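You operate a simulated robot arm through the tools that you are given. There is no shell and no other tool. Be economical: measure what you need, move in short steps, check, and stop when the job is done.

The job below is to be done with a simulated robot arm. You get a single attempt, and the scene is never put back.

## Task
Run the job on the batch ticket from a zeroed counter.
Fine: the ticket on the ledge; set its speed and metres, start at the rewind button strip, let the line stop by itself.

Only the result counts: the job must be done as asked and must still hold three seconds after the hand-in. Knocking over, shifting, dropping, spilling or breaking anything else fails it.

## Robot
A 7-joint arm with a two-finger gripper, on a carriage that runs on a rail from [-17, 962] to [14, -817] (x, y) and turns from -3.787 to 2.007 rad about z. Base frame: it is fixed where the carriage stands at the start and does not move with it; the origin is on the floor, on the carriage's upright axis, x ahead of it, y to its left, z up. Units: mm, rad, N and s.
With the tool pointing down near the work surface it reaches from about 360 to 780 mm from the robot's upright axis, wherever it stands. Its first joint turns from -2.897 to 2.897 rad. Places, roughly: air valve [700, 1700, 600]; auto switch [700, -1700, 900]; batch knob [600, -500, 900]; belt breaker [700, -100, 600]; camera box [700, 900, 1000]; camera breaker [700, -200, 600]; camera switch [700, -1500, 900]; counter safe switch [700, -700, 900]; hoist breaker [700, -100, 600]; laminate breaker [700, 100, 600]; lamp breaker [700, 0, 600]; main switch [600, 300, 800]; pressure knob [700, 1600, 600]; print breaker [700, 200, 600]; print safe switch [600, 1300, 900]; print stop button [600, 1400, 900]. Payload 2.45 kg.
The TCP is the grasp point, 23 mm short of the fingertips. In the tool frame z runs along the fingers and y along their closing line. Largest opening 72 mm; the body of the gripper starts 40 mm behind the TCP.
Orientation is that of the tool frame in the base frame, as a unit quaternion [w, x, y, z]. With the fingers straight down and closing along the base's y, the tool's x points along the base's -x, its y along +y and its z along -z.

## Interface
- The arm moves only by the tool play_rows. Its argument "steps" is a list of rows, each an object (a shift or turn left out is 0, a gripper value left out holds the last) with "offset": the shift along the base's x, y, z in units of 25 mm (1.0 is 25 mm), a list of three; "turn": the turn, a rotation vector about the base's x, y, z in units of 8 degrees (1.0 is 8 degrees), a list of three; "jaw": the closure, from 0 (fully open) to 1 (shut). In form: [{"offset": [dx, dy, dz], "turn": [wx, wy, wz], "jaw": jaw}, ...]. A call has 1 to 8 rows; each row shifts and turns the commanded pose from where the row before left it. A call with a number of a shift or a turn outside -1 to 1 is refused whole. Rows are played at 5 a second. More than 50 mm and 0.15 rad between two rows, or a gripper value outside its range, and nothing of the call is played. Where a pose cannot be reached the arm comes as near as it can. A force on the tool above 60 N (or 10 N above the force at the start of the call, whichever is more), or a blocked arm, ends the call early, and 0.2 s more pass. Each finger travels about 72 mm/s and halts on what it meets, pressing with about 32 N; the grip force reading is that of the motor and also rises with nothing between the fingers. The clock runs only during rows and for 0.2 s after the last one: add rows that do not move to give the fingers time. The reply holds the time, the measured pose of the TCP, the force on the tool along the base axes, the opening and the grip force, in the units named above and with some noise, with the torque about the TCP (base axes, N m) and any sound that the robot's microphone picked up.
- Cameras (640 x 400 px; columns grow to the right, rows downward): "scene" is now at [10.1, 142.6, 1495.9]; the picture's right is [-0.51, -0.86, 0.00], its down [-0.59, 0.35, -0.73] and it looks along [0.62, -0.37, -0.69] (base axes); focal length 275 px, centre (320, 200). "wrist" rides on the gripper at [78, 17, -66] in the tool frame; the picture's right is [-0.22, 0.98, 0.00], its down [-0.56, -0.12, -0.82] and it looks along [-0.80, -0.18, 0.57] (tool axes); focal length 234 px, centre (320, 200).
- grab_frame(camera): a new picture of that camera. No time passes.
- raise_lower(by): slides the trunk up (or, below 0, down) by that many mm; the arm and the scene camera ride with it, the base frame stays. It gives what a move gives, with no picture.
- base_move(legs): drives the robot by 1 to 6 legs, each [ahead, left, turn to the left] in mm, mm and rad, along the robot's own axes; the way and the turn of a leg run together, so that a leg with both is an arc; at most 1500 mm and 3.142 rad a leg. The arm and the cameras ride along, it lands a little off, and it stops where it bumps. It keeps to its track: a leg is cut to what the track allows. It gives what a move gives.
- head_to(pan, tilt): turns the head with the scene camera to pan (to the left, within 2.705 rad either way) and tilt (down, from -0.506 to 1.204), counted from straight ahead of the robot. It gives what a move gives.
- measure_at(camera, pixels): for up to 12 pixels [column, row] of the newest picture of that camera ("zoom" is the newest enlarged one), the place [x, y, z] in the base frame of the surface seen there, good to about 2 mm. No time passes.
- inspect(camera, box): a new picture of the part [left, top, right, bottom] of that camera's present view, enlarged. No time passes.
- finish_job(): hands the job in; it is judged then, once.

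Work in short steps. Measure before you move; look again where a grasp or a placing could have gone wrong, and mend it. You have 80 turns and 60 pictures in all, those below and enlarged ones among them. Open the gripper and draw the arm clear of the work before you hand the job in, unless the task says otherwise; then end with one line.

The tools are called as name(argument=value, ...) on one line, values as JSON. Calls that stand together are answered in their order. play_rows: Moves the arm, as the interface text tells. Its arguments: {"type":"object","properties":{"steps":{"type":"array","items":{"type":"object","properties":{"offset":{"type":"array","items":{"type":"number"}},"turn":{"type":"array","items":{"type":"number"}},"jaw":{"type":"number"}}}}},"required":["steps"]} The other tools are called the same way: raise_lower (by) slides the trunk up or down; base_move (legs) drives the base; head_to (pan, tilt) turns the head that bears the scene camera; grab_frame (camera) takes a picture; measure_at (camera, pixels) gives the place of the surface under pixels of a picture; inspect (camera, box) takes an enlarged picture of a part of a camera's view; finish_job () hands the job in.

At the start:

```text
time: 0.0
ee_pos: [266.5, -393.2, 1172.9]
tcp_rot: [0.0, 0.0, 1.0, 0.0]
wrist_force: [-0.3, -0.1, 1.1]
ft_torque: [-0.01, -0.01, 0.03]
opening: 72.1
gripper_force: 0.1
trunk travel left (down, up): [-500.0, 90.0]
robot x, y, heading: [1.8, -0.5, 0.008]
head pan, tilt: [-0.536, 0.757]
```

scene: 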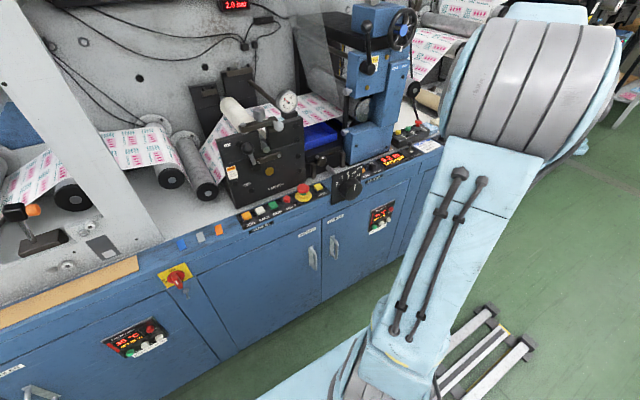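
wrist: 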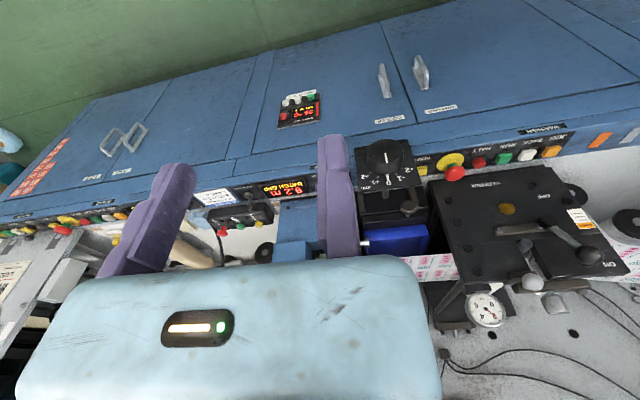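

I start by surveying the line: turn the head straight to the machine to find the ticket and controls.

head_to(pan=0.5, tilt=0.5)

inspect(camera="wrist", box=[180, 80, 640, 300])

grab_frame(camera="scene")

```text
time: 1.3
ee_pos: [267.6, -392.2, 1172.5]
tcp_rot: [0.0, -0.001, 1.0, 0.001]
wrist_force: [-0.6, 0.4, -0.6]
ft_torque: [0.01, -0.01, -0.01]
opening: 72.2
gripper_force: 0.1
trunk travel left (down, up): [-500.0, 90.0]
robot x, y, heading: [0.6, -0.5, 0.002]
head pan, tilt: [0.499, 0.499]
```

```text
1.39 times, centred on (410, 190) of wrist
```

zoom: 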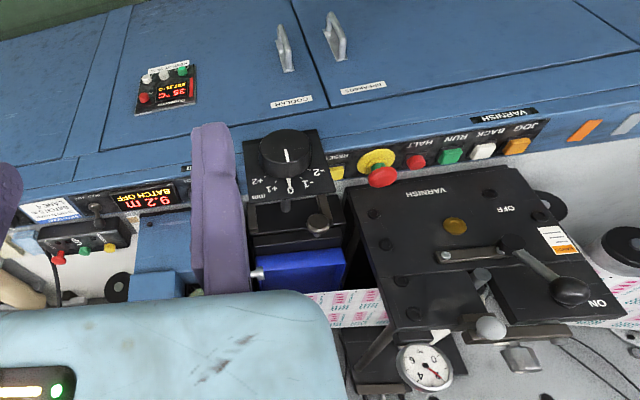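

```text
56 pictures are left
```

scene: 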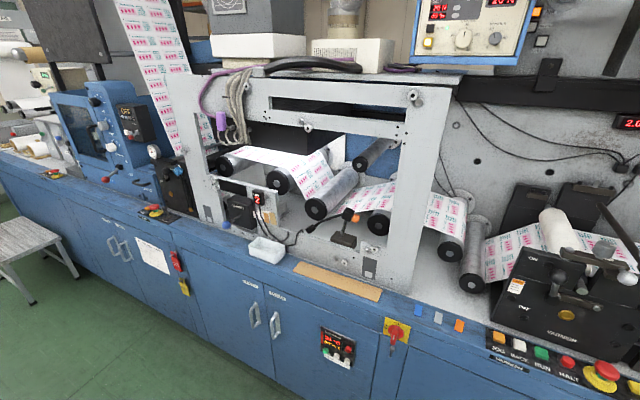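

The batch display ("BATCH OFF 9.2 m") and a white card are right of here near y=-500. I look right along the line.

base_move(legs=[[0, -500, 0]])

head_to(pan=0.0, tilt=0.6)

grab_frame(camera="scene")

grab_frame(camera="wrist")

```text
time: 4.3
ee_pos: [275.6, -899.7, 1172.3]
tcp_rot: [0.0, 0.0, 1.0, -0.001]
wrist_force: [0.4, -0.7, 0.0]
ft_torque: [-0.02, 0.04, -0.01]
opening: 71.8
gripper_force: 0.0
trunk travel left (down, up): [-500.0, 90.0]
robot x, y, heading: [9.7, -509.3, -0.003]
head pan, tilt: [0.499, 0.499]
```

```text
time: 5.3
ee_pos: [275.6, -900.3, 1172.7]
tcp_rot: [0.0, 0.0, 1.0, 0.0]
wrist_force: [-0.7, 0.8, -0.4]
ft_torque: [0.01, 0.0, 0.01]
opening: 71.9
gripper_force: 0.1
trunk travel left (down, up): [-500.0, 90.0]
robot x, y, heading: [9.5, -507.0, 0.001]
head pan, tilt: [0.0, 0.6]
```

```text
55 pictures are left
```

scene: 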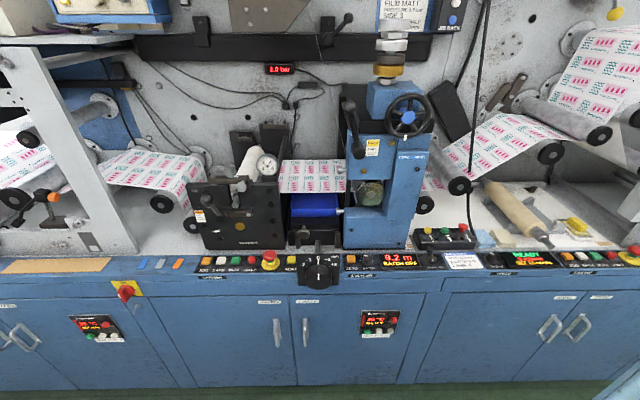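

```text
54 pictures are left
```

wrist: 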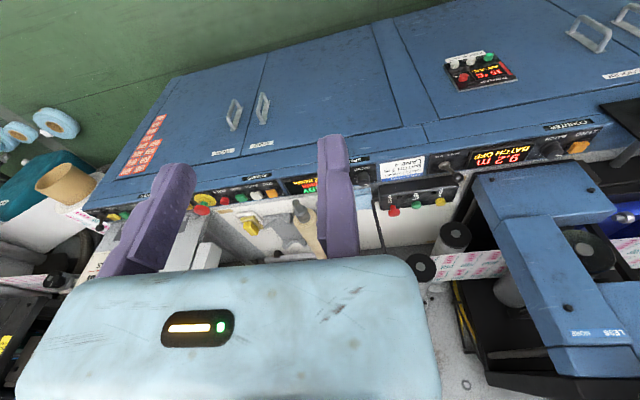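

Good view. I zoom on the ledge from column 190 to 640 in two pieces to read the ticket and strip legends.

inspect(camera="scene", box=[330, 230, 490, 330])

inspect(camera="scene", box=[480, 220, 640, 320])

inspect(camera="scene", box=[430, 235, 500, 279])

```text
4.00 times, centred on (410, 280) of scene
```

zoom: 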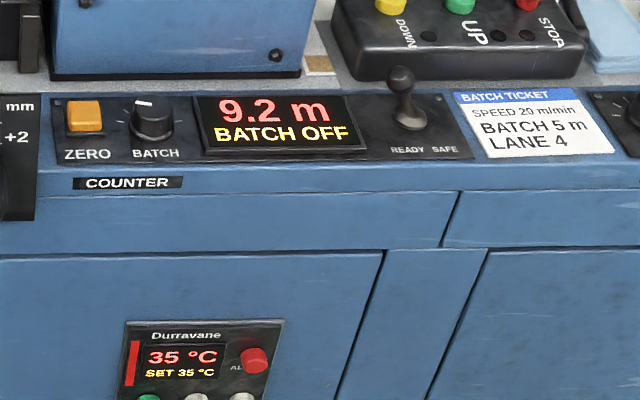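

```text
4.00 times, centred on (560, 270) of scene
```

zoom: 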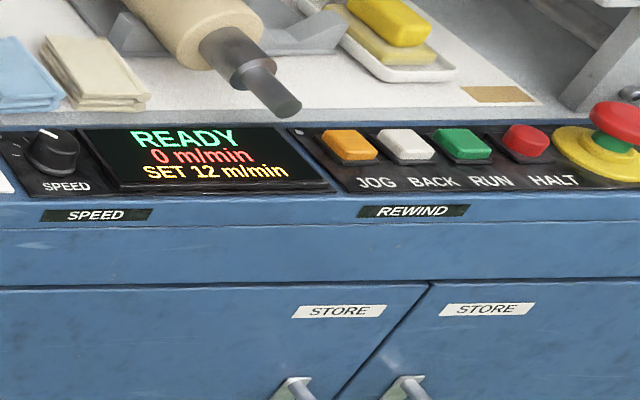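

```text
9.09 times, centred on (465, 257) of scene
```

zoom: 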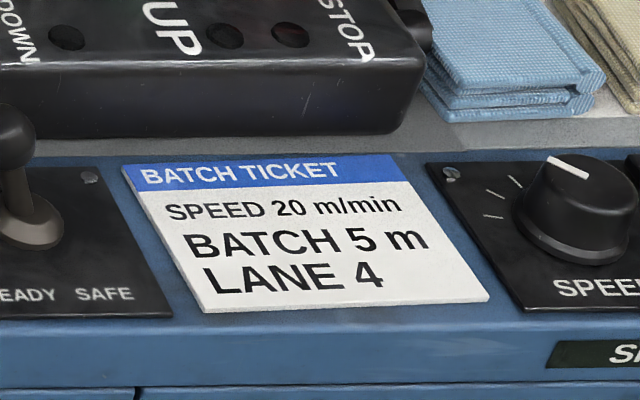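

The ticket says SPEED 20 m/min, BATCH 5 m (lane 4). I measure the controls: zero (351,258), batch knob (368,259), speed knob (494,258), run (596,255), halt (611,255) and panel points.

measure_at(camera="scene", pixels=[[351, 257], [368, 256], [366, 268], [361, 256], [494, 254], [494, 266], [500, 254], [596, 255], [611, 254], [634, 247], [400, 259], [430, 249]])

inspect(camera="scene", box=[340, 240, 396, 275])

inspect(camera="scene", box=[474, 240, 530, 275])

```text
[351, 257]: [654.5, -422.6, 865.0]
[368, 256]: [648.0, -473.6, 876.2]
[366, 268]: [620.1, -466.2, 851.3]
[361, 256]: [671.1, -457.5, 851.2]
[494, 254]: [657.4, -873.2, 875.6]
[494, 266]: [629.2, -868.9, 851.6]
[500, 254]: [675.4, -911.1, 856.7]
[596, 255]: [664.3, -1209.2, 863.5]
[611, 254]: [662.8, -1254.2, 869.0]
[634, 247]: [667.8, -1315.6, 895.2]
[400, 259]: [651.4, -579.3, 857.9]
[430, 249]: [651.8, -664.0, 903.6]
```

```text
11.43 times, centred on (368, 258) of scene
```

zoom: 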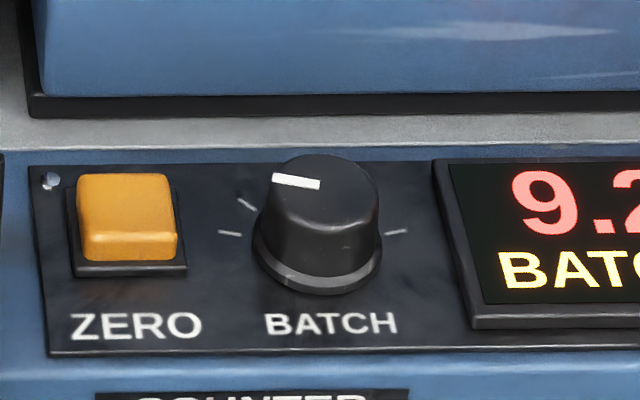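

```text
11.43 times, centred on (502, 258) of scene
```

zoom: 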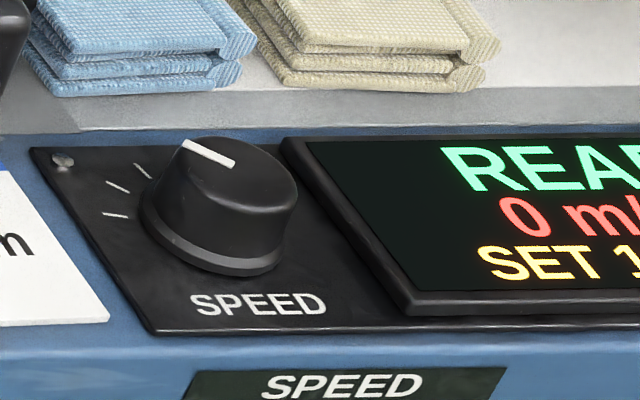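

Both knobs are about 30 mm across with tops near z 876, panel at 851. I measure knob outline from the latest zoom plus obstacles (blue column, pendant box) before approaching.

measure_at(camera="zoom", pixels=[[190, 145], [215, 160], [280, 185], [230, 205], [180, 165], [150, 210], [250, 270], [285, 245], [60, 70], [60, 95], [345, 30], [345, 80]])

measure_at(camera="scene", pixels=[[370, 240], [370, 215], [370, 190], [370, 150], [352, 130], [405, 235], [320, 275], [320, 260], [408, 115], [392, 70], [440, 236], [385, 120]])

```text
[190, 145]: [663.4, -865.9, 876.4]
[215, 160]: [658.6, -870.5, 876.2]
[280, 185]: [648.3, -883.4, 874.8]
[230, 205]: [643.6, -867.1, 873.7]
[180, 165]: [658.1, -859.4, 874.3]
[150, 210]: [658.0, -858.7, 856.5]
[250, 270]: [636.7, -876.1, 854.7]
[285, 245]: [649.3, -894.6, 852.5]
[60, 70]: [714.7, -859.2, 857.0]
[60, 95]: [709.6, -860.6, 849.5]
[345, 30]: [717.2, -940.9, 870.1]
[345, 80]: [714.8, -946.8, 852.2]
```

```text
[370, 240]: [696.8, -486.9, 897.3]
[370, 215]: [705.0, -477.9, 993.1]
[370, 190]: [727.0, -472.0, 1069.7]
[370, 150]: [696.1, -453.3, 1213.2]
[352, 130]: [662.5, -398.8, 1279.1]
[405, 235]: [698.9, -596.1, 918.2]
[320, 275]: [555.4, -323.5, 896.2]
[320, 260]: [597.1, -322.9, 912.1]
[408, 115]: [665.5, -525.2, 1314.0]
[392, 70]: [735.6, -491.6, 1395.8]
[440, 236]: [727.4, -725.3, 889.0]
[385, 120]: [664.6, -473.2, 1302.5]
```

Column at x≈697 leaves room for the tool (fingers closing along y) over the knobs. I drive back to y≈-150 so the tool is near the batch/zero controls, then go forward.

base_move(legs=[[0, 355, 0]])

play_rows(steps=[{"offset": [1, 1, -1], "jaw": 1}, {"offset": [1, 1, -1]}, {"offset": [1, 1, -1]}, {"offset": [1, 1, -1]}, {"offset": [1, 0.5, -1]}, {"offset": [1, 0, -1]}, {"offset": [1, 0, -1]}, {"offset": [1, 0, 0]}])

```text
time: 7.6
ee_pos: [268.8, -549.5, 1172.2]
tcp_rot: [0.001, 0.002, 1.0, 0.0]
wrist_force: [-0.2, 0.7, -1.2]
ft_torque: [-0.03, 0.04, -0.02]
opening: 72.0
gripper_force: 0.1
trunk travel left (down, up): [-500.0, 90.0]
robot x, y, heading: [-0.2, -157.9, 0.001]
head pan, tilt: [0.0, 0.6]
```

```text
time: 9.4
ee_pos: [469.2, -436.6, 996.9]
tcp_rot: [0.0, 0.0, 1.0, 0.0]
wrist_force: [-0.5, -0.4, 0.2]
ft_torque: [-0.01, 0.01, 0.01]
opening: 0.0
gripper_force: 28.5
trunk travel left (down, up): [-500.0, 90.0]
robot x, y, heading: [4.9, -159.6, -0.003]
head pan, tilt: [0.0, 0.6]
```

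Now over the zero button at about (651,-422), tips 20 mm above it.

play_rows(steps=[{"offset": [1, 0.2, 0]}, {"offset": [1, 0.2, 0]}, {"offset": [1, 0.18, -0.4]}, {"offset": [1, 0, -0.6]}, {"offset": [1, 0, -0.6]}, {"offset": [1, 0, -1]}, {"offset": [1, 0, -0.8]}, {"offset": [0.24, 0, 0]}])

grab_frame(camera="wrist")

grab_frame(camera="scene")

```text
time: 11.2
ee_pos: [649.6, -422.0, 912.4]
tcp_rot: [0.0, 0.001, 1.0, 0.0]
wrist_force: [0.3, -0.1, -0.2]
ft_torque: [-0.02, 0.02, 0.04]
opening: 0.0
gripper_force: 28.2
trunk travel left (down, up): [-500.0, 90.0]
robot x, y, heading: [5.0, -158.2, -0.003]
head pan, tilt: [0.0, 0.6]
```

```text
48 pictures are left
```

wrist: 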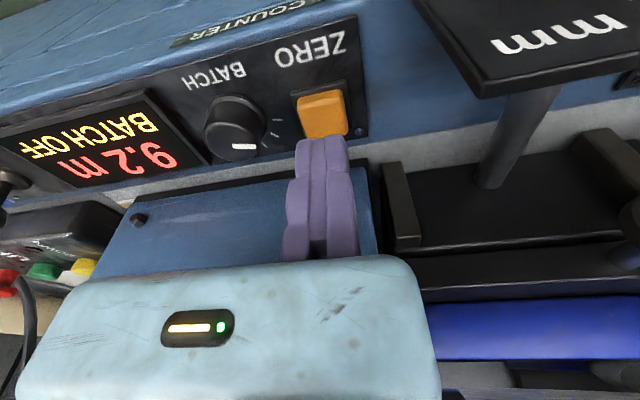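

```text
47 pictures are left
```

scene: 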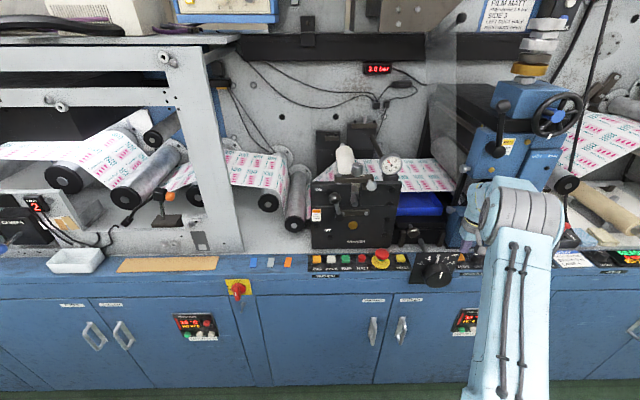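

The wrist view reads the display well. I check the zero button's and knob's place in this view.

measure_at(camera="wrist", pixels=[[322, 100], [315, 120], [335, 95], [235, 108], [220, 120], [250, 115], [240, 145], [232, 130], [207, 128], [265, 120], [240, 95], [245, 152]])

play_rows(steps=[{"offset": [0, 0, -0.5]}, {"offset": [0, 0, -0.4]}])

```text
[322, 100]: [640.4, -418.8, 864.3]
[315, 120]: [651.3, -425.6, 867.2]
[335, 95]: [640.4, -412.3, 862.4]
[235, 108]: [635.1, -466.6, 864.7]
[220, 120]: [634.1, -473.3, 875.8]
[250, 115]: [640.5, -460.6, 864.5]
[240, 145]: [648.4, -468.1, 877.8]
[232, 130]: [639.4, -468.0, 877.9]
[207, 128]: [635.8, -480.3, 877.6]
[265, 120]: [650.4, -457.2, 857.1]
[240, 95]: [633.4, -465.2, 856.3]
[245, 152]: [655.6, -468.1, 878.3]
```

```text
time: 11.8
ee_pos: [649.1, -422.3, 890.2]
tcp_rot: [0.0, 0.001, 1.0, 0.001]
wrist_force: [0.8, 0.7, -0.3]
ft_torque: [0.01, 0.0, 0.02]
opening: 0.0
gripper_force: 28.1
trunk travel left (down, up): [-500.0, 90.0]
robot x, y, heading: [3.2, -156.7, -0.0]
head pan, tilt: [0.0, 0.6]
```

Tips are at ~867, just touching. Press a few mm further, then retreat and read the display.

play_rows(steps=[{"offset": [0, 0, -0.12]}, {"offset": [0, 0, -0.12]}, {"offset": [0, 0, -0.08]}, {}, {"offset": [0, 0, 0.6]}, {"offset": [0, 0, 0.6]}])

grab_frame(camera="wrist")

```text
time: 13.2
ee_pos: [649.6, -423.3, 913.9]
tcp_rot: [0.0, 0.001, 1.0, 0.0]
wrist_force: [-0.9, 0.4, -0.6]
ft_torque: [0.01, 0.0, 0.03]
opening: 0.0
gripper_force: 28.5
trunk travel left (down, up): [-500.0, 90.0]
robot x, y, heading: [5.3, -155.4, -0.001]
head pan, tilt: [0.0, 0.6]
heard: click
```

```text
46 pictures are left
```

wrist: 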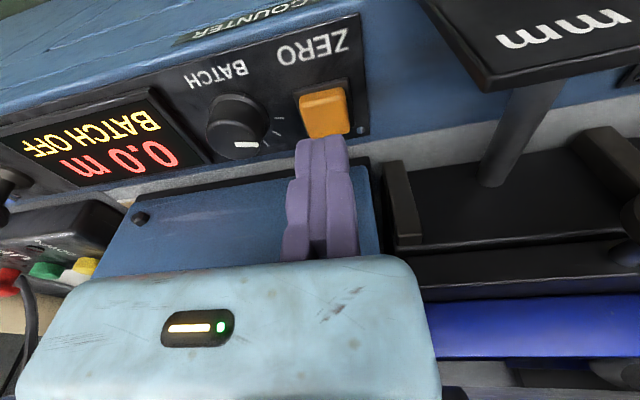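

Counter reads 0.0. Next zoom on the batch knob to fix its centre.

inspect(camera="wrist", box=[184, 80, 296, 170])

```text
4.44 times, centred on (240, 125) of wrist
```

zoom: 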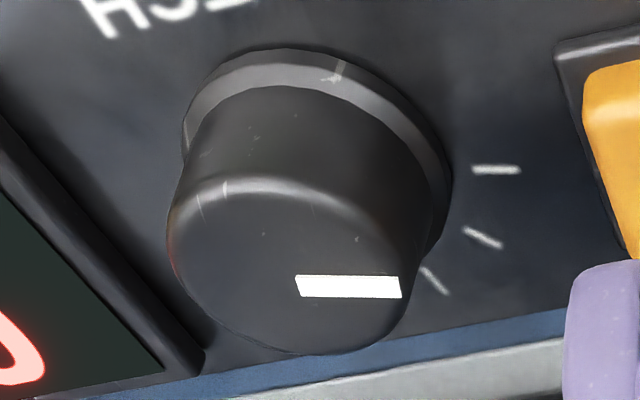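

measure_at(camera="zoom", pixels=[[300, 287], [396, 290], [175, 245], [405, 280], [290, 345], [270, 195], [200, 290], [360, 335], [497, 170], [482, 238], [435, 280], [290, 270]])

```text
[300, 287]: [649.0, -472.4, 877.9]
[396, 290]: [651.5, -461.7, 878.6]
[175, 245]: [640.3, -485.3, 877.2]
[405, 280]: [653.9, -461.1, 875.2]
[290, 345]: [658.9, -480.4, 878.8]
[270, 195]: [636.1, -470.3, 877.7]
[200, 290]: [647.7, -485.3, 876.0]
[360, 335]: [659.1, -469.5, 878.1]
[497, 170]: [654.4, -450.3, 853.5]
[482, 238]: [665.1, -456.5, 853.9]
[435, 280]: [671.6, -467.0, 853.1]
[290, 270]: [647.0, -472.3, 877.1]
```

Knob centre (648,-473), top z 878, marker on the first tick (OFF), further ticks clockwise each ~30°. I move above it with fingers half open, descend to tips 864, and close.

play_rows(steps=[{"offset": [0, -1, 0], "jaw": 0.35}, {"offset": [-0.06, -1, 0]}, {}, {"offset": [0, 0, -0.5]}, {"offset": [0, 0, -0.56]}, {"jaw": 1}, {}, {}])

grab_frame(camera="wrist")

```text
time: 14.5
ee_pos: [651.1, -475.6, 899.9]
tcp_rot: [0.011, 0.001, 1.0, -0.006]
wrist_force: [-6.3, 3.1, 26.3]
ft_torque: [0.08, 0.18, 0.01]
opening: 7.7
gripper_force: 0.5
trunk travel left (down, up): [-500.0, 90.0]
robot x, y, heading: [3.7, -160.1, 0.002]
head pan, tilt: [0.0, 0.6]
stopped in row 6: the force on the tool passed its limit at 65 N (the readings are from after the stop); the commanded pose is now the measured one
```

```text
44 pictures are left
```

wrist: 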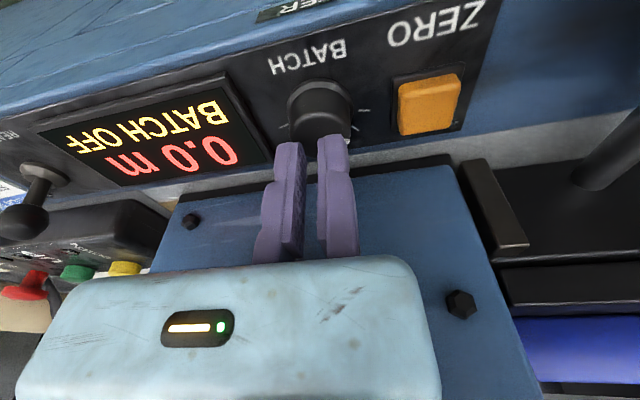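

The fingers hadn't opened yet and met the knob top (65 N). I lift, open, and wait for the opening reading.

play_rows(steps=[{"offset": [0, 0, 0.6], "jaw": 0.35}, {}, {}, {}, {}, {}])

inspect(camera="wrist", box=[20, 60, 500, 360])

```text
time: 15.9
ee_pos: [653.4, -474.6, 909.5]
tcp_rot: [0.007, 0.001, 1.0, -0.005]
wrist_force: [-0.2, -0.5, -0.4]
ft_torque: [0.01, -0.01, 0.04]
opening: 46.9
gripper_force: 0.1
trunk travel left (down, up): [-500.0, 90.0]
robot x, y, heading: [3.7, -159.6, 0.002]
head pan, tilt: [0.0, 0.6]
```

```text
1.33 times, centred on (260, 210) of wrist
```

zoom: 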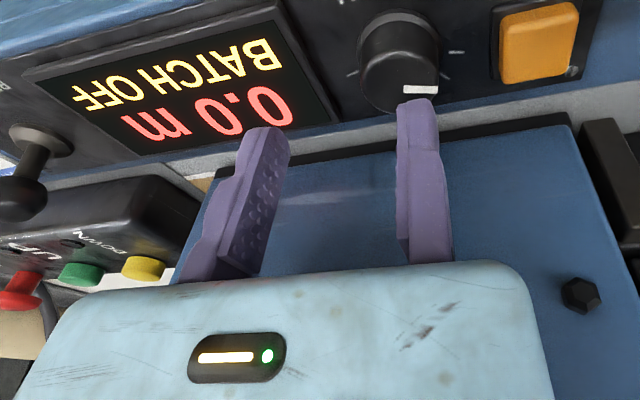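

Open at 47 mm. I centre, pre-turn +32° CCW, then descend to TCP z 887.

play_rows(steps=[{"offset": [-0.2, 0.06, 0], "turn": [0, 0, 1]}, {"turn": [0, 0, 1]}, {"turn": [0, 0, 1]}, {"turn": [0, 0, 1]}, {"offset": [0, 0, -0.45]}, {"offset": [0, 0, -0.45]}])

```text
time: 17.2
ee_pos: [642.3, -479.9, 901.5]
tcp_rot: [0.009, -0.268, 0.963, -0.006]
wrist_force: [-33.8, 11.3, 11.5]
ft_torque: [-1.25, -2.18, -1.15]
opening: 46.8
gripper_force: 0.1
trunk travel left (down, up): [-500.0, 90.0]
robot x, y, heading: [3.1, -156.2, -0.005]
head pan, tilt: [0.0, 0.6]
stopped in row 6: the force on the tool passed its limit at 72 N (the readings are from after the stop); the commanded pose is now the measured one
```

The rotated hand body touched the column behind (x-force −34). I back off, unturn, and will tilt the tool toward the robot to gain clearance.

play_rows(steps=[{"offset": [-0.8, 0, 0.4]}, {"offset": [-0.4, 0, 0.5], "turn": [0, 0, -1]}, {"turn": [0, 0, -1]}, {"turn": [0, 0, -1]}, {"turn": [0, 0, -0.9]}, {"turn": [0, -1, 0]}, {"turn": [0, -1, 0]}, {"turn": [0, -0.5, 0]}])

grab_frame(camera="wrist")

grab_frame(camera="scene")

```text
time: 19.0
ee_pos: [615.4, -479.1, 922.7]
tcp_rot: [0.182, -0.002, 0.983, -0.006]
wrist_force: [-0.4, 0.0, -0.3]
ft_torque: [0.0, 0.0, 0.01]
opening: 46.7
gripper_force: 0.0
trunk travel left (down, up): [-500.0, 90.0]
robot x, y, heading: [-1.3, -155.8, -0.005]
head pan, tilt: [0.0, 0.6]
```

```text
42 pictures are left
```

wrist: 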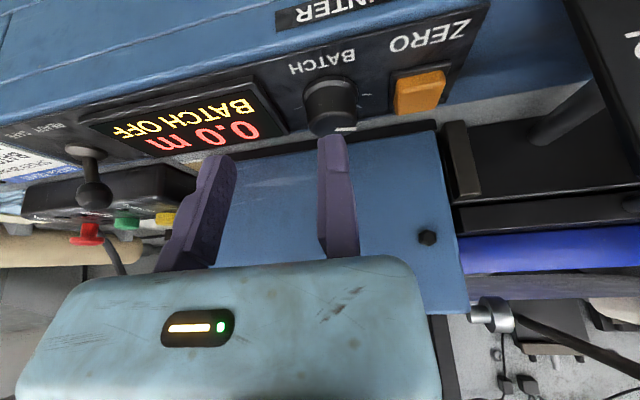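

```text
41 pictures are left
```

scene: 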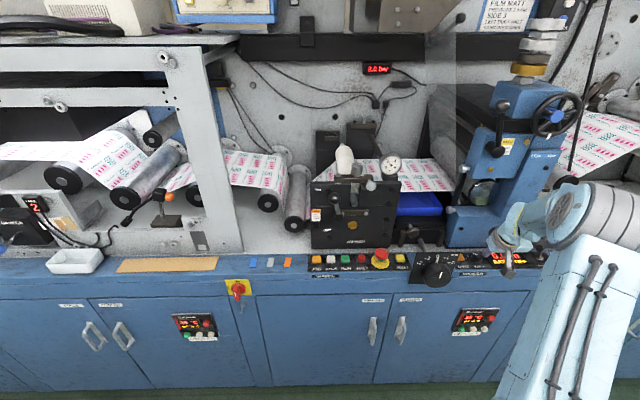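

Tilted 20°, column clearance is better. Move to TCP (642.5,-473) then down to z 884 with fingers straddling the knob.

play_rows(steps=[{"offset": [0.6, 0.25, 0]}, {"offset": [0.5, 0, -0.4]}, {"offset": [0, 0, -0.4]}, {"offset": [0, 0, -0.4]}, {"offset": [0, 0, -0.36]}, {}])

grab_frame(camera="wrist")

```text
time: 20.1
ee_pos: [646.9, -475.1, 900.9]
tcp_rot: [0.192, -0.001, 0.981, -0.014]
wrist_force: [-9.2, 3.3, 26.8]
ft_torque: [0.11, 0.19, 0.02]
opening: 46.7
gripper_force: 0.1
trunk travel left (down, up): [-500.0, 90.0]
robot x, y, heading: [2.2, -159.1, -0.001]
head pan, tilt: [0.0, 0.6]
stopped in row 5: the force on the tool passed its limit at 70 N (the readings are from after the stop); the commanded pose is now the measured one
```

```text
40 pictures are left
```

wrist: 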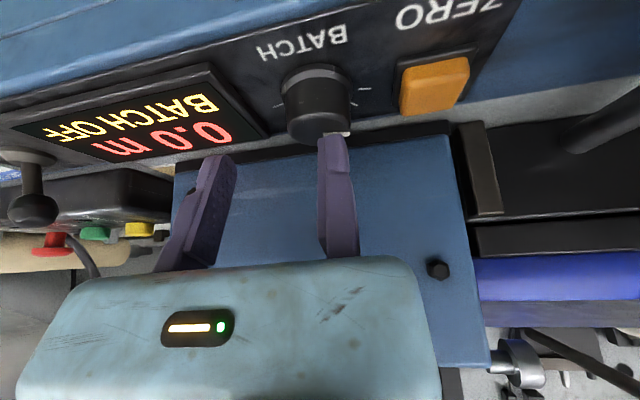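

The right finger seems to sit on the knob although the opening should straddle it; I measure the fingertips themselves to see whether the jaws open symmetrically.

measure_at(camera="wrist", pixels=[[222, 160], [207, 160], [197, 220], [332, 140], [325, 160], [340, 165], [335, 210], [318, 110], [290, 100], [348, 100], [319, 200], [225, 200]])

```text
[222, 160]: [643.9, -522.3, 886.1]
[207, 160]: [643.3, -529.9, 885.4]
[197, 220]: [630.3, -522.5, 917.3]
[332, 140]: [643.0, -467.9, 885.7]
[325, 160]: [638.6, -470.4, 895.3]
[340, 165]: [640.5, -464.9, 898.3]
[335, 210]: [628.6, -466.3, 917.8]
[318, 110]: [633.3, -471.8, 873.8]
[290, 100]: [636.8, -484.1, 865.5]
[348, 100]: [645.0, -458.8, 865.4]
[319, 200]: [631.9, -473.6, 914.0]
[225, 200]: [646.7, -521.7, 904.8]
```

The jaws are asymmetric: the +y finger stays at the TCP line and only the −y finger moves. So I raise, shift so the fixed finger lies just left of the knob (TCP y≈-459.5), and descend again.

play_rows(steps=[{"offset": [0, 0, 0.5], "jaw": 0.47}, {"offset": [-0.16, 0.62, 0]}, {}, {"offset": [0, 0, -0.3]}, {"offset": [0, 0, -0.3]}, {"offset": [0, 0, -0.25]}, {"offset": [0, 0, -0.25]}])

grab_frame(camera="wrist")

```text
time: 21.7
ee_pos: [642.8, -456.9, 881.3]
tcp_rot: [0.19, -0.003, 0.982, -0.01]
wrist_force: [0.3, 9.1, 5.3]
ft_torque: [0.25, 0.03, 0.04]
opening: 38.1
gripper_force: 0.2
trunk travel left (down, up): [-500.0, 90.0]
robot x, y, heading: [7.2, -160.5, -0.001]
head pan, tilt: [0.0, 0.6]
```

```text
39 pictures are left
```

wrist: 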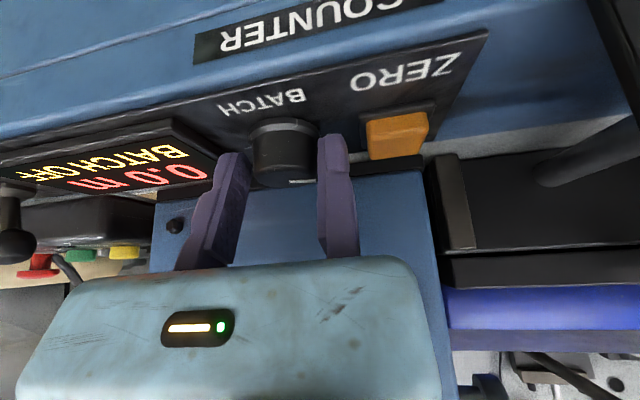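

Fingers straddle the knob; close gently and check.

play_rows(steps=[{"jaw": 0.62}, {"jaw": 1}, {}, {}])

```text
time: 22.7
ee_pos: [643.9, -456.5, 881.9]
tcp_rot: [0.188, -0.003, 0.982, -0.011]
wrist_force: [0.6, 17.9, 0.0]
ft_torque: [0.49, -0.89, 0.12]
opening: 33.9
gripper_force: 44.9
trunk travel left (down, up): [-500.0, 90.0]
robot x, y, heading: [6.0, -159.2, -0.004]
head pan, tilt: [0.0, 0.6]
```

Gripped at 34 mm (collar height). Turn clockwise ~32° about the knob axis.

play_rows(steps=[{"offset": [0.091, 0.022, 0], "turn": [0, 0, -1]}, {"offset": [0.093, 0.009, 0], "turn": [0, 0, -1]}, {"offset": [0.093, -0.004, 0], "turn": [0, 0, -1]}, {"offset": [0.092, -0.017, 0], "turn": [0, 0, -1]}, {}])

grab_frame(camera="wrist")

```text
time: 23.9
ee_pos: [652.9, -456.3, 881.9]
tcp_rot: [0.178, 0.27, 0.944, -0.063]
wrist_force: [7.3, 21.2, -2.7]
ft_torque: [0.73, 0.02, 0.1]
opening: 33.7
gripper_force: 44.4
trunk travel left (down, up): [-500.0, 90.0]
robot x, y, heading: [1.5, -158.1, -0.006]
head pan, tilt: [0.0, 0.6]
```

```text
38 pictures are left
```

wrist: 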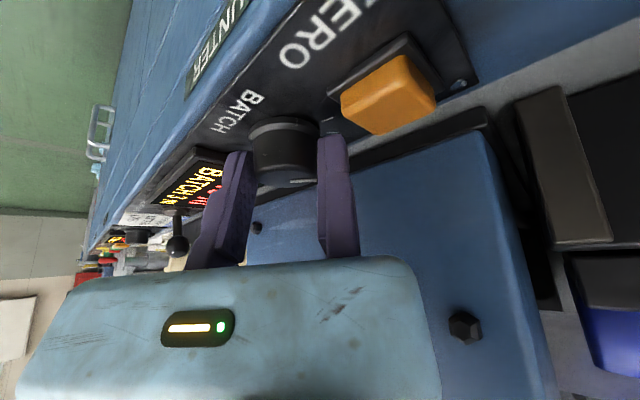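

It turned, and the text now looks like "BATCH ..." with a number. I zoom in on the display at (190,190).

inspect(camera="wrist", box=[130, 130, 258, 210])

```text
5.00 times, centred on (194, 170) of wrist
```

zoom: 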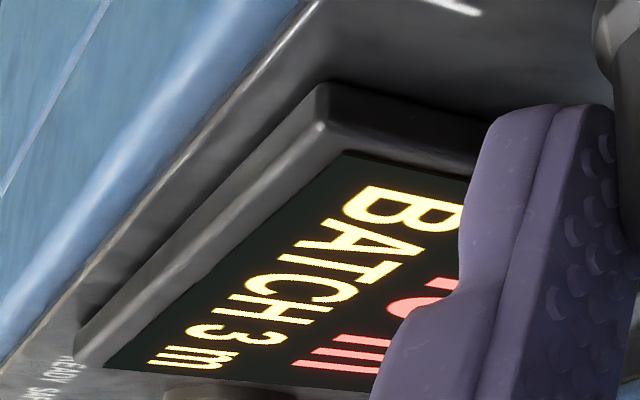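

Reads BATCH 3 m after one step. One more ~30° step.

play_rows(steps=[{"offset": [0.088, -0.03, 0], "turn": [0, 0, -1]}, {"offset": [0.084, -0.042, 0], "turn": [0, 0, -1]}, {"offset": [0.077, -0.053, 0], "turn": [0, 0, -1]}, {"offset": [0.052, -0.048, 0], "turn": [0, 0, -0.7]}, {}])

inspect(camera="wrist", box=[80, 100, 400, 300])

```text
time: 24.6
ee_pos: [652.1, -453.7, 883.2]
tcp_rot: [0.162, 0.322, 0.928, -0.097]
wrist_force: [-34.7, 12.4, 16.6]
ft_torque: [-1.48, -0.71, 2.99]
opening: 32.7
gripper_force: 45.1
trunk travel left (down, up): [-500.0, 90.0]
robot x, y, heading: [1.9, -157.9, -0.003]
head pan, tilt: [0.0, 0.6]
stopped in row 3: the force on the tool passed its limit at 68 N (the readings are from after the stop); the commanded pose is now the measured one
```

```text
2.00 times, centred on (240, 200) of wrist
```

zoom: 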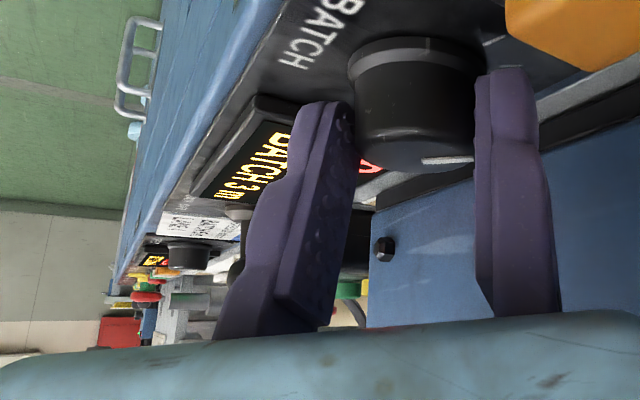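

The hand meets the column at yaw −38°. I release, lift straight up, unturn to about +10° and regrip.

play_rows(steps=[{"jaw": 0.35}, {"offset": [0, 0.08, 0]}, {}, {}, {"offset": [0, 0, 0.5]}, {"offset": [0, 0, 0.7]}, {"offset": [-0.8, 0, 0]}])

play_rows(steps=[{"turn": [0, 0, 1]}, {"turn": [0, 0, 1]}, {"turn": [0, 0, 1]}, {"turn": [0, 0, 1]}, {"turn": [0, 0, 1]}, {"turn": [0, 0, 0.8]}, {}])

grab_frame(camera="wrist")

```text
time: 25.9
ee_pos: [652.8, -450.8, 887.8]
tcp_rot: [0.15, 0.322, 0.93, -0.095]
wrist_force: [-0.1, 1.0, 0.3]
ft_torque: [0.01, -0.03, -0.02]
opening: 46.7
gripper_force: 0.2
trunk travel left (down, up): [-500.0, 90.0]
robot x, y, heading: [4.6, -156.2, 0.01]
head pan, tilt: [0.0, 0.6]
stopped in row 6: the force on the tool passed its limit at 82 N (the readings are from after the stop); the commanded pose is now the measured one
```

```text
time: 27.5
ee_pos: [651.5, -451.6, 887.0]
tcp_rot: [0.174, -0.07, 0.982, -0.029]
wrist_force: [0.2, 0.2, -0.2]
ft_torque: [-0.02, -0.01, 0.0]
opening: 46.9
gripper_force: 0.0
trunk travel left (down, up): [-500.0, 90.0]
robot x, y, heading: [5.0, -157.2, -0.0]
head pan, tilt: [0.0, 0.6]
```

```text
35 pictures are left
```

wrist: 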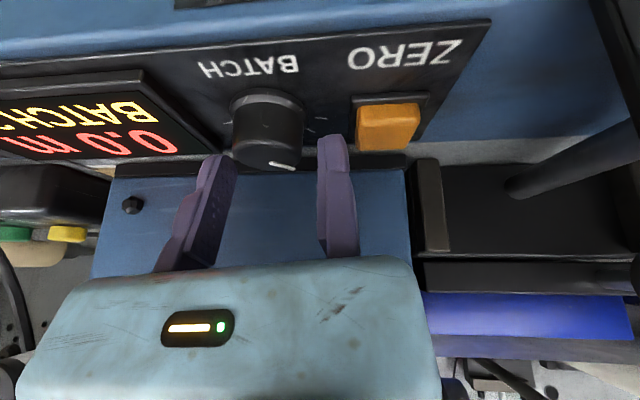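

The lift was blocked by something above, but the unturn succeeded in place and the fingers still straddle the knob. I shift to the grip spot at yaw +16°, and close.

play_rows(steps=[{"offset": [-0.26, 0, 0], "turn": [0, 0, 0.5]}, {"offset": [-0.25, -0.1, -0.1], "turn": [0, 0, 0.5]}, {"offset": [0, -0.15, -0.1]}, {"jaw": 0.6}, {"jaw": 1}, {}, {}])

grab_frame(camera="wrist")

```text
time: 29.1
ee_pos: [640.4, -458.4, 881.8]
tcp_rot: [0.177, -0.137, 0.974, -0.016]
wrist_force: [0.3, 0.2, 0.0]
ft_torque: [0.04, -0.29, 0.02]
opening: 33.3
gripper_force: 45.0
trunk travel left (down, up): [-500.0, 90.0]
robot x, y, heading: [4.9, -159.2, -0.002]
head pan, tilt: [0.0, 0.6]
```

```text
34 pictures are left
```

wrist: 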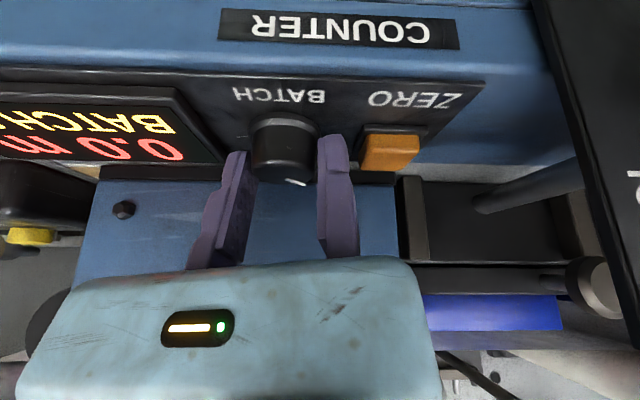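

Gripped at yaw +16°. Turn −32°.

play_rows(steps=[{"offset": [0.079, 0.037, 0], "turn": [0, 0, -1]}, {"offset": [0.083, 0.026, 0], "turn": [0, 0, -1]}, {"offset": [0.086, 0.014, 0], "turn": [0, 0, -1]}, {"offset": [0.087, 0.002, 0], "turn": [0, 0, -1]}, {}])

inspect(camera="wrist", box=[0, 50, 320, 250])

```text
time: 30.3
ee_pos: [650.9, -454.3, 883.5]
tcp_rot: [0.166, 0.136, 0.974, -0.066]
wrist_force: [18.7, 0.5, 0.4]
ft_torque: [-0.08, -0.67, 0.36]
opening: 33.4
gripper_force: 44.9
trunk travel left (down, up): [-500.0, 90.0]
robot x, y, heading: [4.0, -155.0, -0.001]
head pan, tilt: [0.0, 0.6]
```

```text
2.00 times, centred on (160, 150) of wrist
```

zoom: 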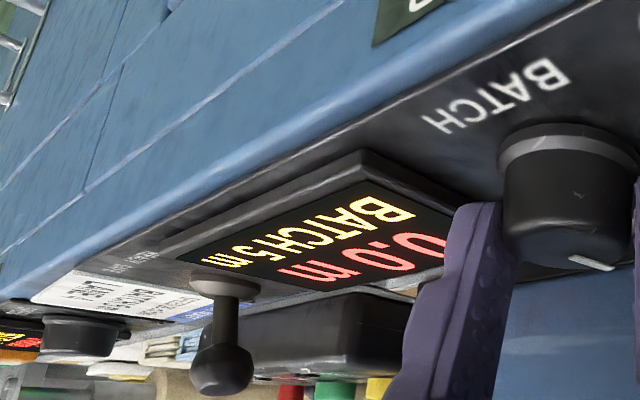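

BATCH 5 m is set. Release, move slightly away from the knob, unturn, back off and lift.

play_rows(steps=[{"jaw": 0.35}, {"offset": [0, 0.15, 0]}, {}, {"offset": [-0.1, 0.08, 0], "turn": [0, 0, 1]}, {"offset": [-0.2, 0, 0], "turn": [0, 0, 1]}, {"offset": [-0.2, 0, 0.1]}, {"offset": [0, 0, 0.5]}, {"offset": [-0.2, 0, 0.8]}])

play_rows(steps=[{"offset": [-0.8, 0, 0.8], "turn": [0, 1, 0]}, {"offset": [-1, 0, 1], "turn": [0, 1, 0]}, {"offset": [-1, 0, 1], "turn": [0, 0.5, 0]}, {"offset": [-1, 0, 0.5]}])

inspect(camera="wrist", box=[0, 0, 640, 400])

```text
time: 32.1
ee_pos: [629.9, -450.0, 917.6]
tcp_rot: [0.173, -0.001, 0.984, -0.041]
wrist_force: [-0.1, 0.4, -0.2]
ft_torque: [-0.03, 0.03, 0.02]
opening: 46.6
gripper_force: 0.0
trunk travel left (down, up): [-500.0, 90.0]
robot x, y, heading: [-0.4, -159.8, -0.001]
head pan, tilt: [0.0, 0.6]
```

```text
time: 33.1
ee_pos: [533.4, -449.8, 999.7]
tcp_rot: [0.0, -0.008, 0.999, -0.039]
wrist_force: [-0.2, -0.1, -0.2]
ft_torque: [0.01, 0.02, 0.02]
opening: 46.4
gripper_force: 0.1
trunk travel left (down, up): [-500.0, 90.0]
robot x, y, heading: [2.1, -154.5, 0.001]
head pan, tilt: [0.0, 0.6]
```

```text
1.00 times, centred on (320, 200) of wrist (not enlarged: the box is as wide or as high as the picture)
```

zoom: 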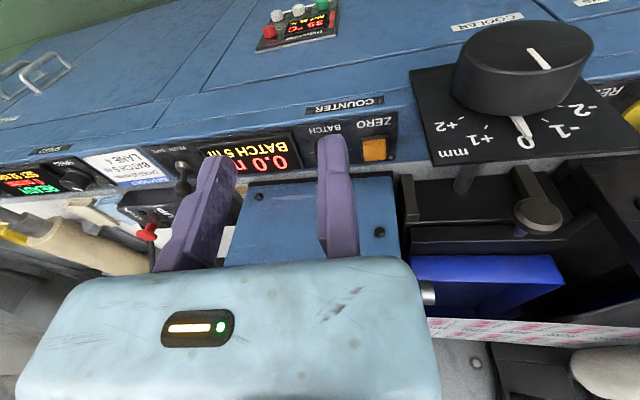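

Display shows 0.0 m / BATCH 5 m. I back off a little more, straighten the tool, drive −430 mm toward the speed knob, and look.

play_rows(steps=[{"offset": [-1, 0, 0.5], "turn": [0.56, 0, 0]}, {"offset": [-1, 0, 0]}])

base_move(legs=[[0, -435, 0]])

grab_frame(camera="scene")

grab_frame(camera="wrist")

```text
time: 33.7
ee_pos: [485.5, -450.1, 1012.4]
tcp_rot: [0.0, -0.007, 1.0, -0.001]
wrist_force: [0.1, 0.1, -0.3]
ft_torque: [0.05, -0.01, 0.04]
opening: 46.5
gripper_force: 0.1
trunk travel left (down, up): [-500.0, 90.0]
robot x, y, heading: [5.4, -158.5, 0.002]
head pan, tilt: [0.0, 0.6]
```

```text
time: 36.3
ee_pos: [491.2, -878.4, 1012.0]
tcp_rot: [0.0, -0.006, 1.0, -0.001]
wrist_force: [-0.5, 0.1, 0.3]
ft_torque: [-0.01, -0.02, 0.01]
opening: 46.8
gripper_force: 0.1
trunk travel left (down, up): [-500.0, 90.0]
robot x, y, heading: [9.7, -585.6, -0.007]
head pan, tilt: [0.0, 0.6]
```

```text
31 pictures are left
```

scene: 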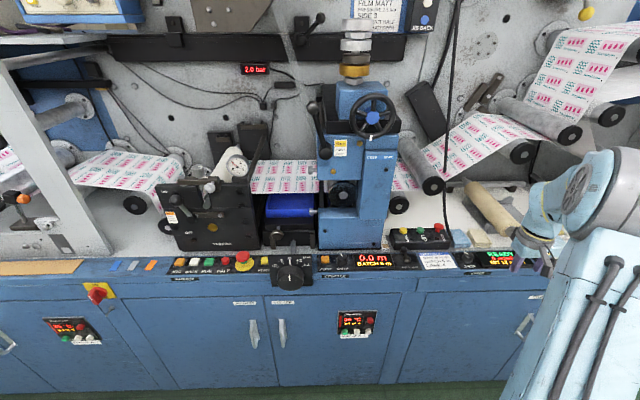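

```text
30 pictures are left
```

wrist: 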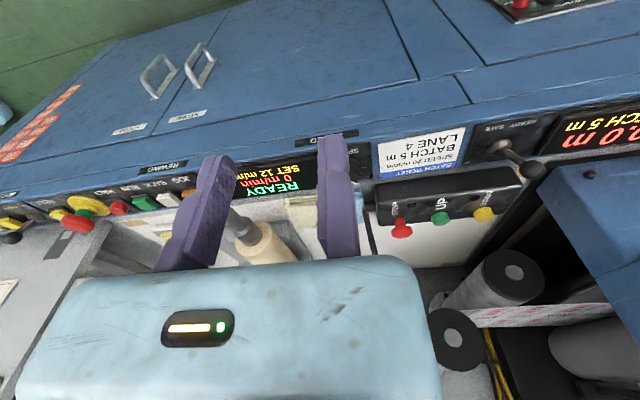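

I measure the hanging cord (448,120), (441,200), the pendant top, and the speed knob (466,255).

measure_at(camera="scene", pixels=[[450, 80], [446, 140], [442, 190], [447, 222], [420, 232], [466, 256], [466, 252], [461, 240], [478, 240], [490, 205], [510, 225]])

inspect(camera="scene", box=[445, 235, 525, 285])

```text
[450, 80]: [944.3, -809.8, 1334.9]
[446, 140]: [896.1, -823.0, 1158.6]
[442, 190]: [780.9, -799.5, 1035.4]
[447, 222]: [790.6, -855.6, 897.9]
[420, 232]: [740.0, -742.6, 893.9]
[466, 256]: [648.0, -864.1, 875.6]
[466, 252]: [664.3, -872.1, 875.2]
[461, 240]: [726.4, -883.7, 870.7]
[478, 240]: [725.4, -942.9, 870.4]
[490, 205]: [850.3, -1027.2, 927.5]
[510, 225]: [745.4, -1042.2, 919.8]
```

```text
8.00 times, centred on (485, 260) of scene
```

zoom: 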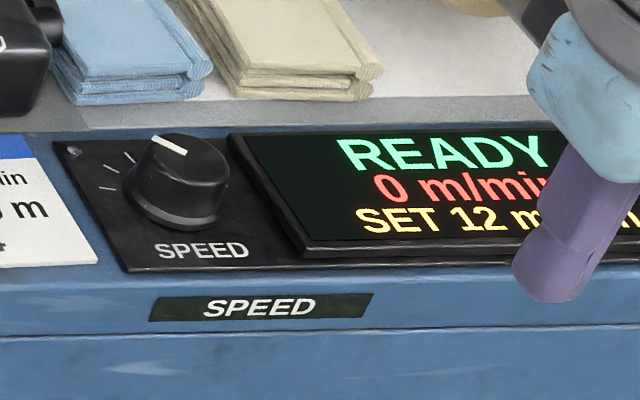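

The cord is well behind (x≥780). I approach to x≈595, z≈930 to get a closer wrist view of the speed knob.

play_rows(steps=[{"offset": [1, 0.2, -0.9]}, {"offset": [1, 0.2, -0.9]}, {"offset": [1, 0.2, -0.9]}, {"offset": [1, 0, -0.5]}])

inspect(camera="wrist", box=[200, 60, 360, 160])

```text
time: 37.3
ee_pos: [590.4, -865.3, 933.1]
tcp_rot: [0.0, -0.005, 1.0, 0.0]
wrist_force: [-0.4, -0.1, -0.3]
ft_torque: [0.0, -0.01, 0.01]
opening: 46.9
gripper_force: 0.1
trunk travel left (down, up): [-500.0, 90.0]
robot x, y, heading: [12.9, -587.6, -0.003]
head pan, tilt: [0.0, 0.6]
```

```text
4.00 times, centred on (280, 110) of wrist
```

zoom: 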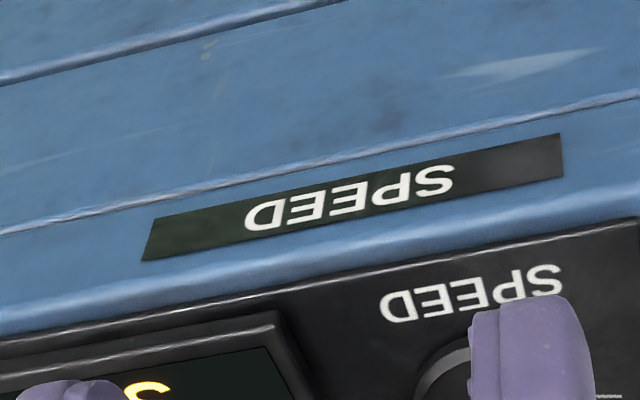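

Knob hidden behind the finger; move +x 50 and +y 20 and look again.

play_rows(steps=[{"offset": [1, 0.8, 0]}, {"offset": [1, 0, -0.5]}])

grab_frame(camera="wrist")

```text
time: 37.9
ee_pos: [641.4, -845.8, 919.5]
tcp_rot: [0.0, -0.005, 1.0, -0.001]
wrist_force: [-0.7, -0.2, 0.5]
ft_torque: [-0.04, 0.01, 0.02]
opening: 46.8
gripper_force: 0.1
trunk travel left (down, up): [-500.0, 90.0]
robot x, y, heading: [11.9, -584.6, -0.016]
head pan, tilt: [0.0, 0.6]
```

```text
27 pictures are left
```

wrist: 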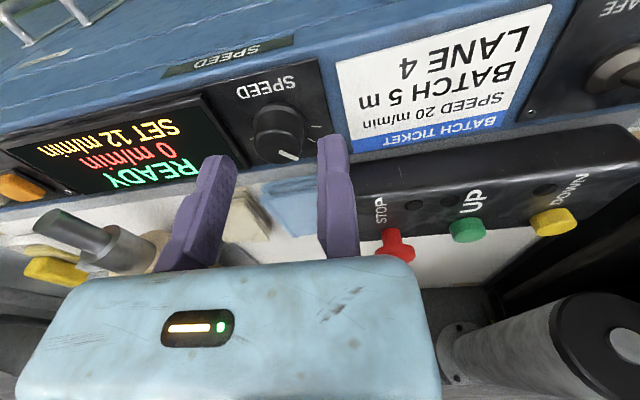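

inspect(camera="wrist", box=[225, 90, 345, 175])

measure_at(camera="wrist", pixels=[[258, 142], [303, 138], [285, 162], [280, 130], [280, 154], [297, 158], [280, 145], [266, 157], [300, 148], [215, 120], [312, 127], [325, 132]])

```text
4.71 times, centred on (285, 132) of wrist
```

zoom: 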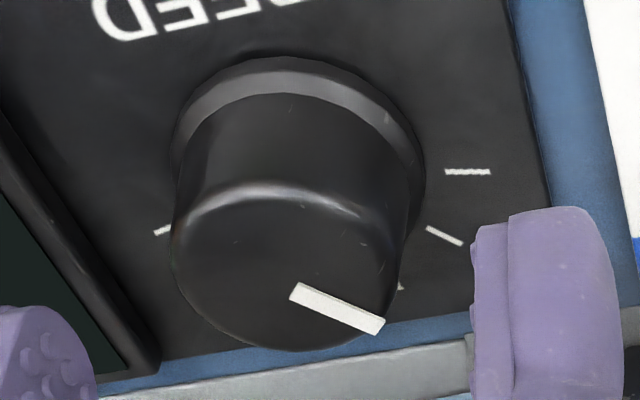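

```text
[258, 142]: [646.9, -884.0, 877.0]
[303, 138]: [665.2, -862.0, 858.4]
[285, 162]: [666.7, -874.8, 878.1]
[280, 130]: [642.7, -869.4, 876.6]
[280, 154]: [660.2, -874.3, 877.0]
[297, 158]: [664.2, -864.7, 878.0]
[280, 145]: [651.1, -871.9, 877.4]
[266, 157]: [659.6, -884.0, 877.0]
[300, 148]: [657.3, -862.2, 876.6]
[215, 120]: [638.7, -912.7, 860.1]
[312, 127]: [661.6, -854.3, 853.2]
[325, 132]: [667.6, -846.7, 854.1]
```

Speed knob centre (654.5,-874), marker at the second tick (45°), set 12. I approach at yaw +24° with fixed finger beside it, no tilt needed here.

play_rows(steps=[{"offset": [0.27, -0.5, 0], "turn": [0, 0, 1], "jaw": 0.47}, {"turn": [0, 0, 1]}, {"turn": [0, 0, 1]}, {"offset": [0, 0, -0.5]}, {"offset": [0, 0, -0.4]}, {"offset": [0, 0, -0.46]}])

grab_frame(camera="wrist")

```text
time: 39.3
ee_pos: [648.0, -856.2, 884.9]
tcp_rot: [0.0, -0.212, 0.977, -0.001]
wrist_force: [0.1, 0.1, 0.0]
ft_torque: [0.03, -0.02, 0.01]
opening: 38.2
gripper_force: 0.1
trunk travel left (down, up): [-500.0, 90.0]
robot x, y, heading: [12.7, -585.8, -0.008]
head pan, tilt: [0.0, 0.6]
```

```text
25 pictures are left
```

wrist: 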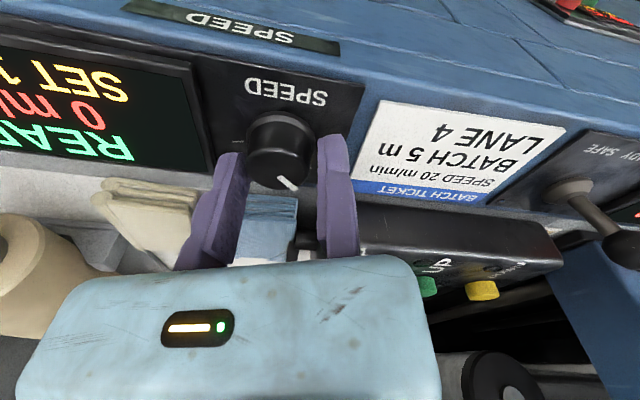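

Straddled. Nudge onto the knob, close, and check.

play_rows(steps=[{"offset": [0.03, -0.09, 0], "jaw": 0.6}, {"jaw": 1}, {}, {}])

play_rows(steps=[{"offset": [0.083, 0.03, 0], "turn": [0, 0, -1]}, {"offset": [0.086, 0.018, 0], "turn": [0, 0, -1]}, {"offset": [0.088, 0.006, 0], "turn": [0, 0, -1]}, {"offset": [0.088, -0.007, 0], "turn": [0, 0, -1]}, {}])

grab_frame(camera="wrist")

```text
time: 40.3
ee_pos: [650.3, -860.2, 885.2]
tcp_rot: [0.001, -0.213, 0.977, -0.001]
wrist_force: [6.2, -9.9, 2.9]
ft_torque: [-0.47, -0.22, 0.03]
opening: 32.9
gripper_force: 45.0
trunk travel left (down, up): [-500.0, 90.0]
robot x, y, heading: [12.0, -585.0, -0.011]
head pan, tilt: [0.0, 0.6]
```

```text
time: 41.5
ee_pos: [658.0, -858.2, 885.4]
tcp_rot: [0.001, 0.064, 0.998, -0.001]
wrist_force: [20.4, -19.2, 10.2]
ft_torque: [-0.64, -0.35, 0.39]
opening: 32.7
gripper_force: 45.1
trunk travel left (down, up): [-500.0, 90.0]
robot x, y, heading: [11.1, -582.8, -0.009]
head pan, tilt: [0.0, 0.6]
```

```text
24 pictures are left
```

wrist: 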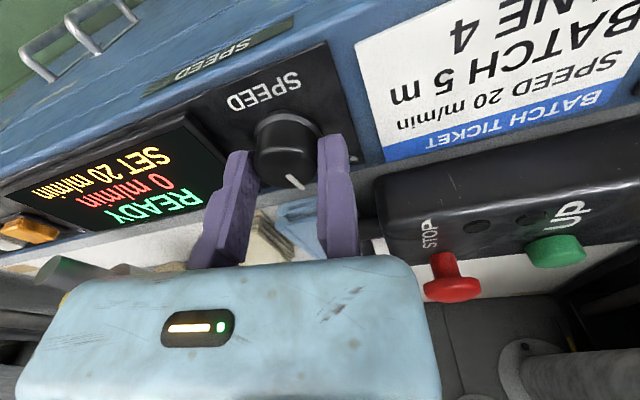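

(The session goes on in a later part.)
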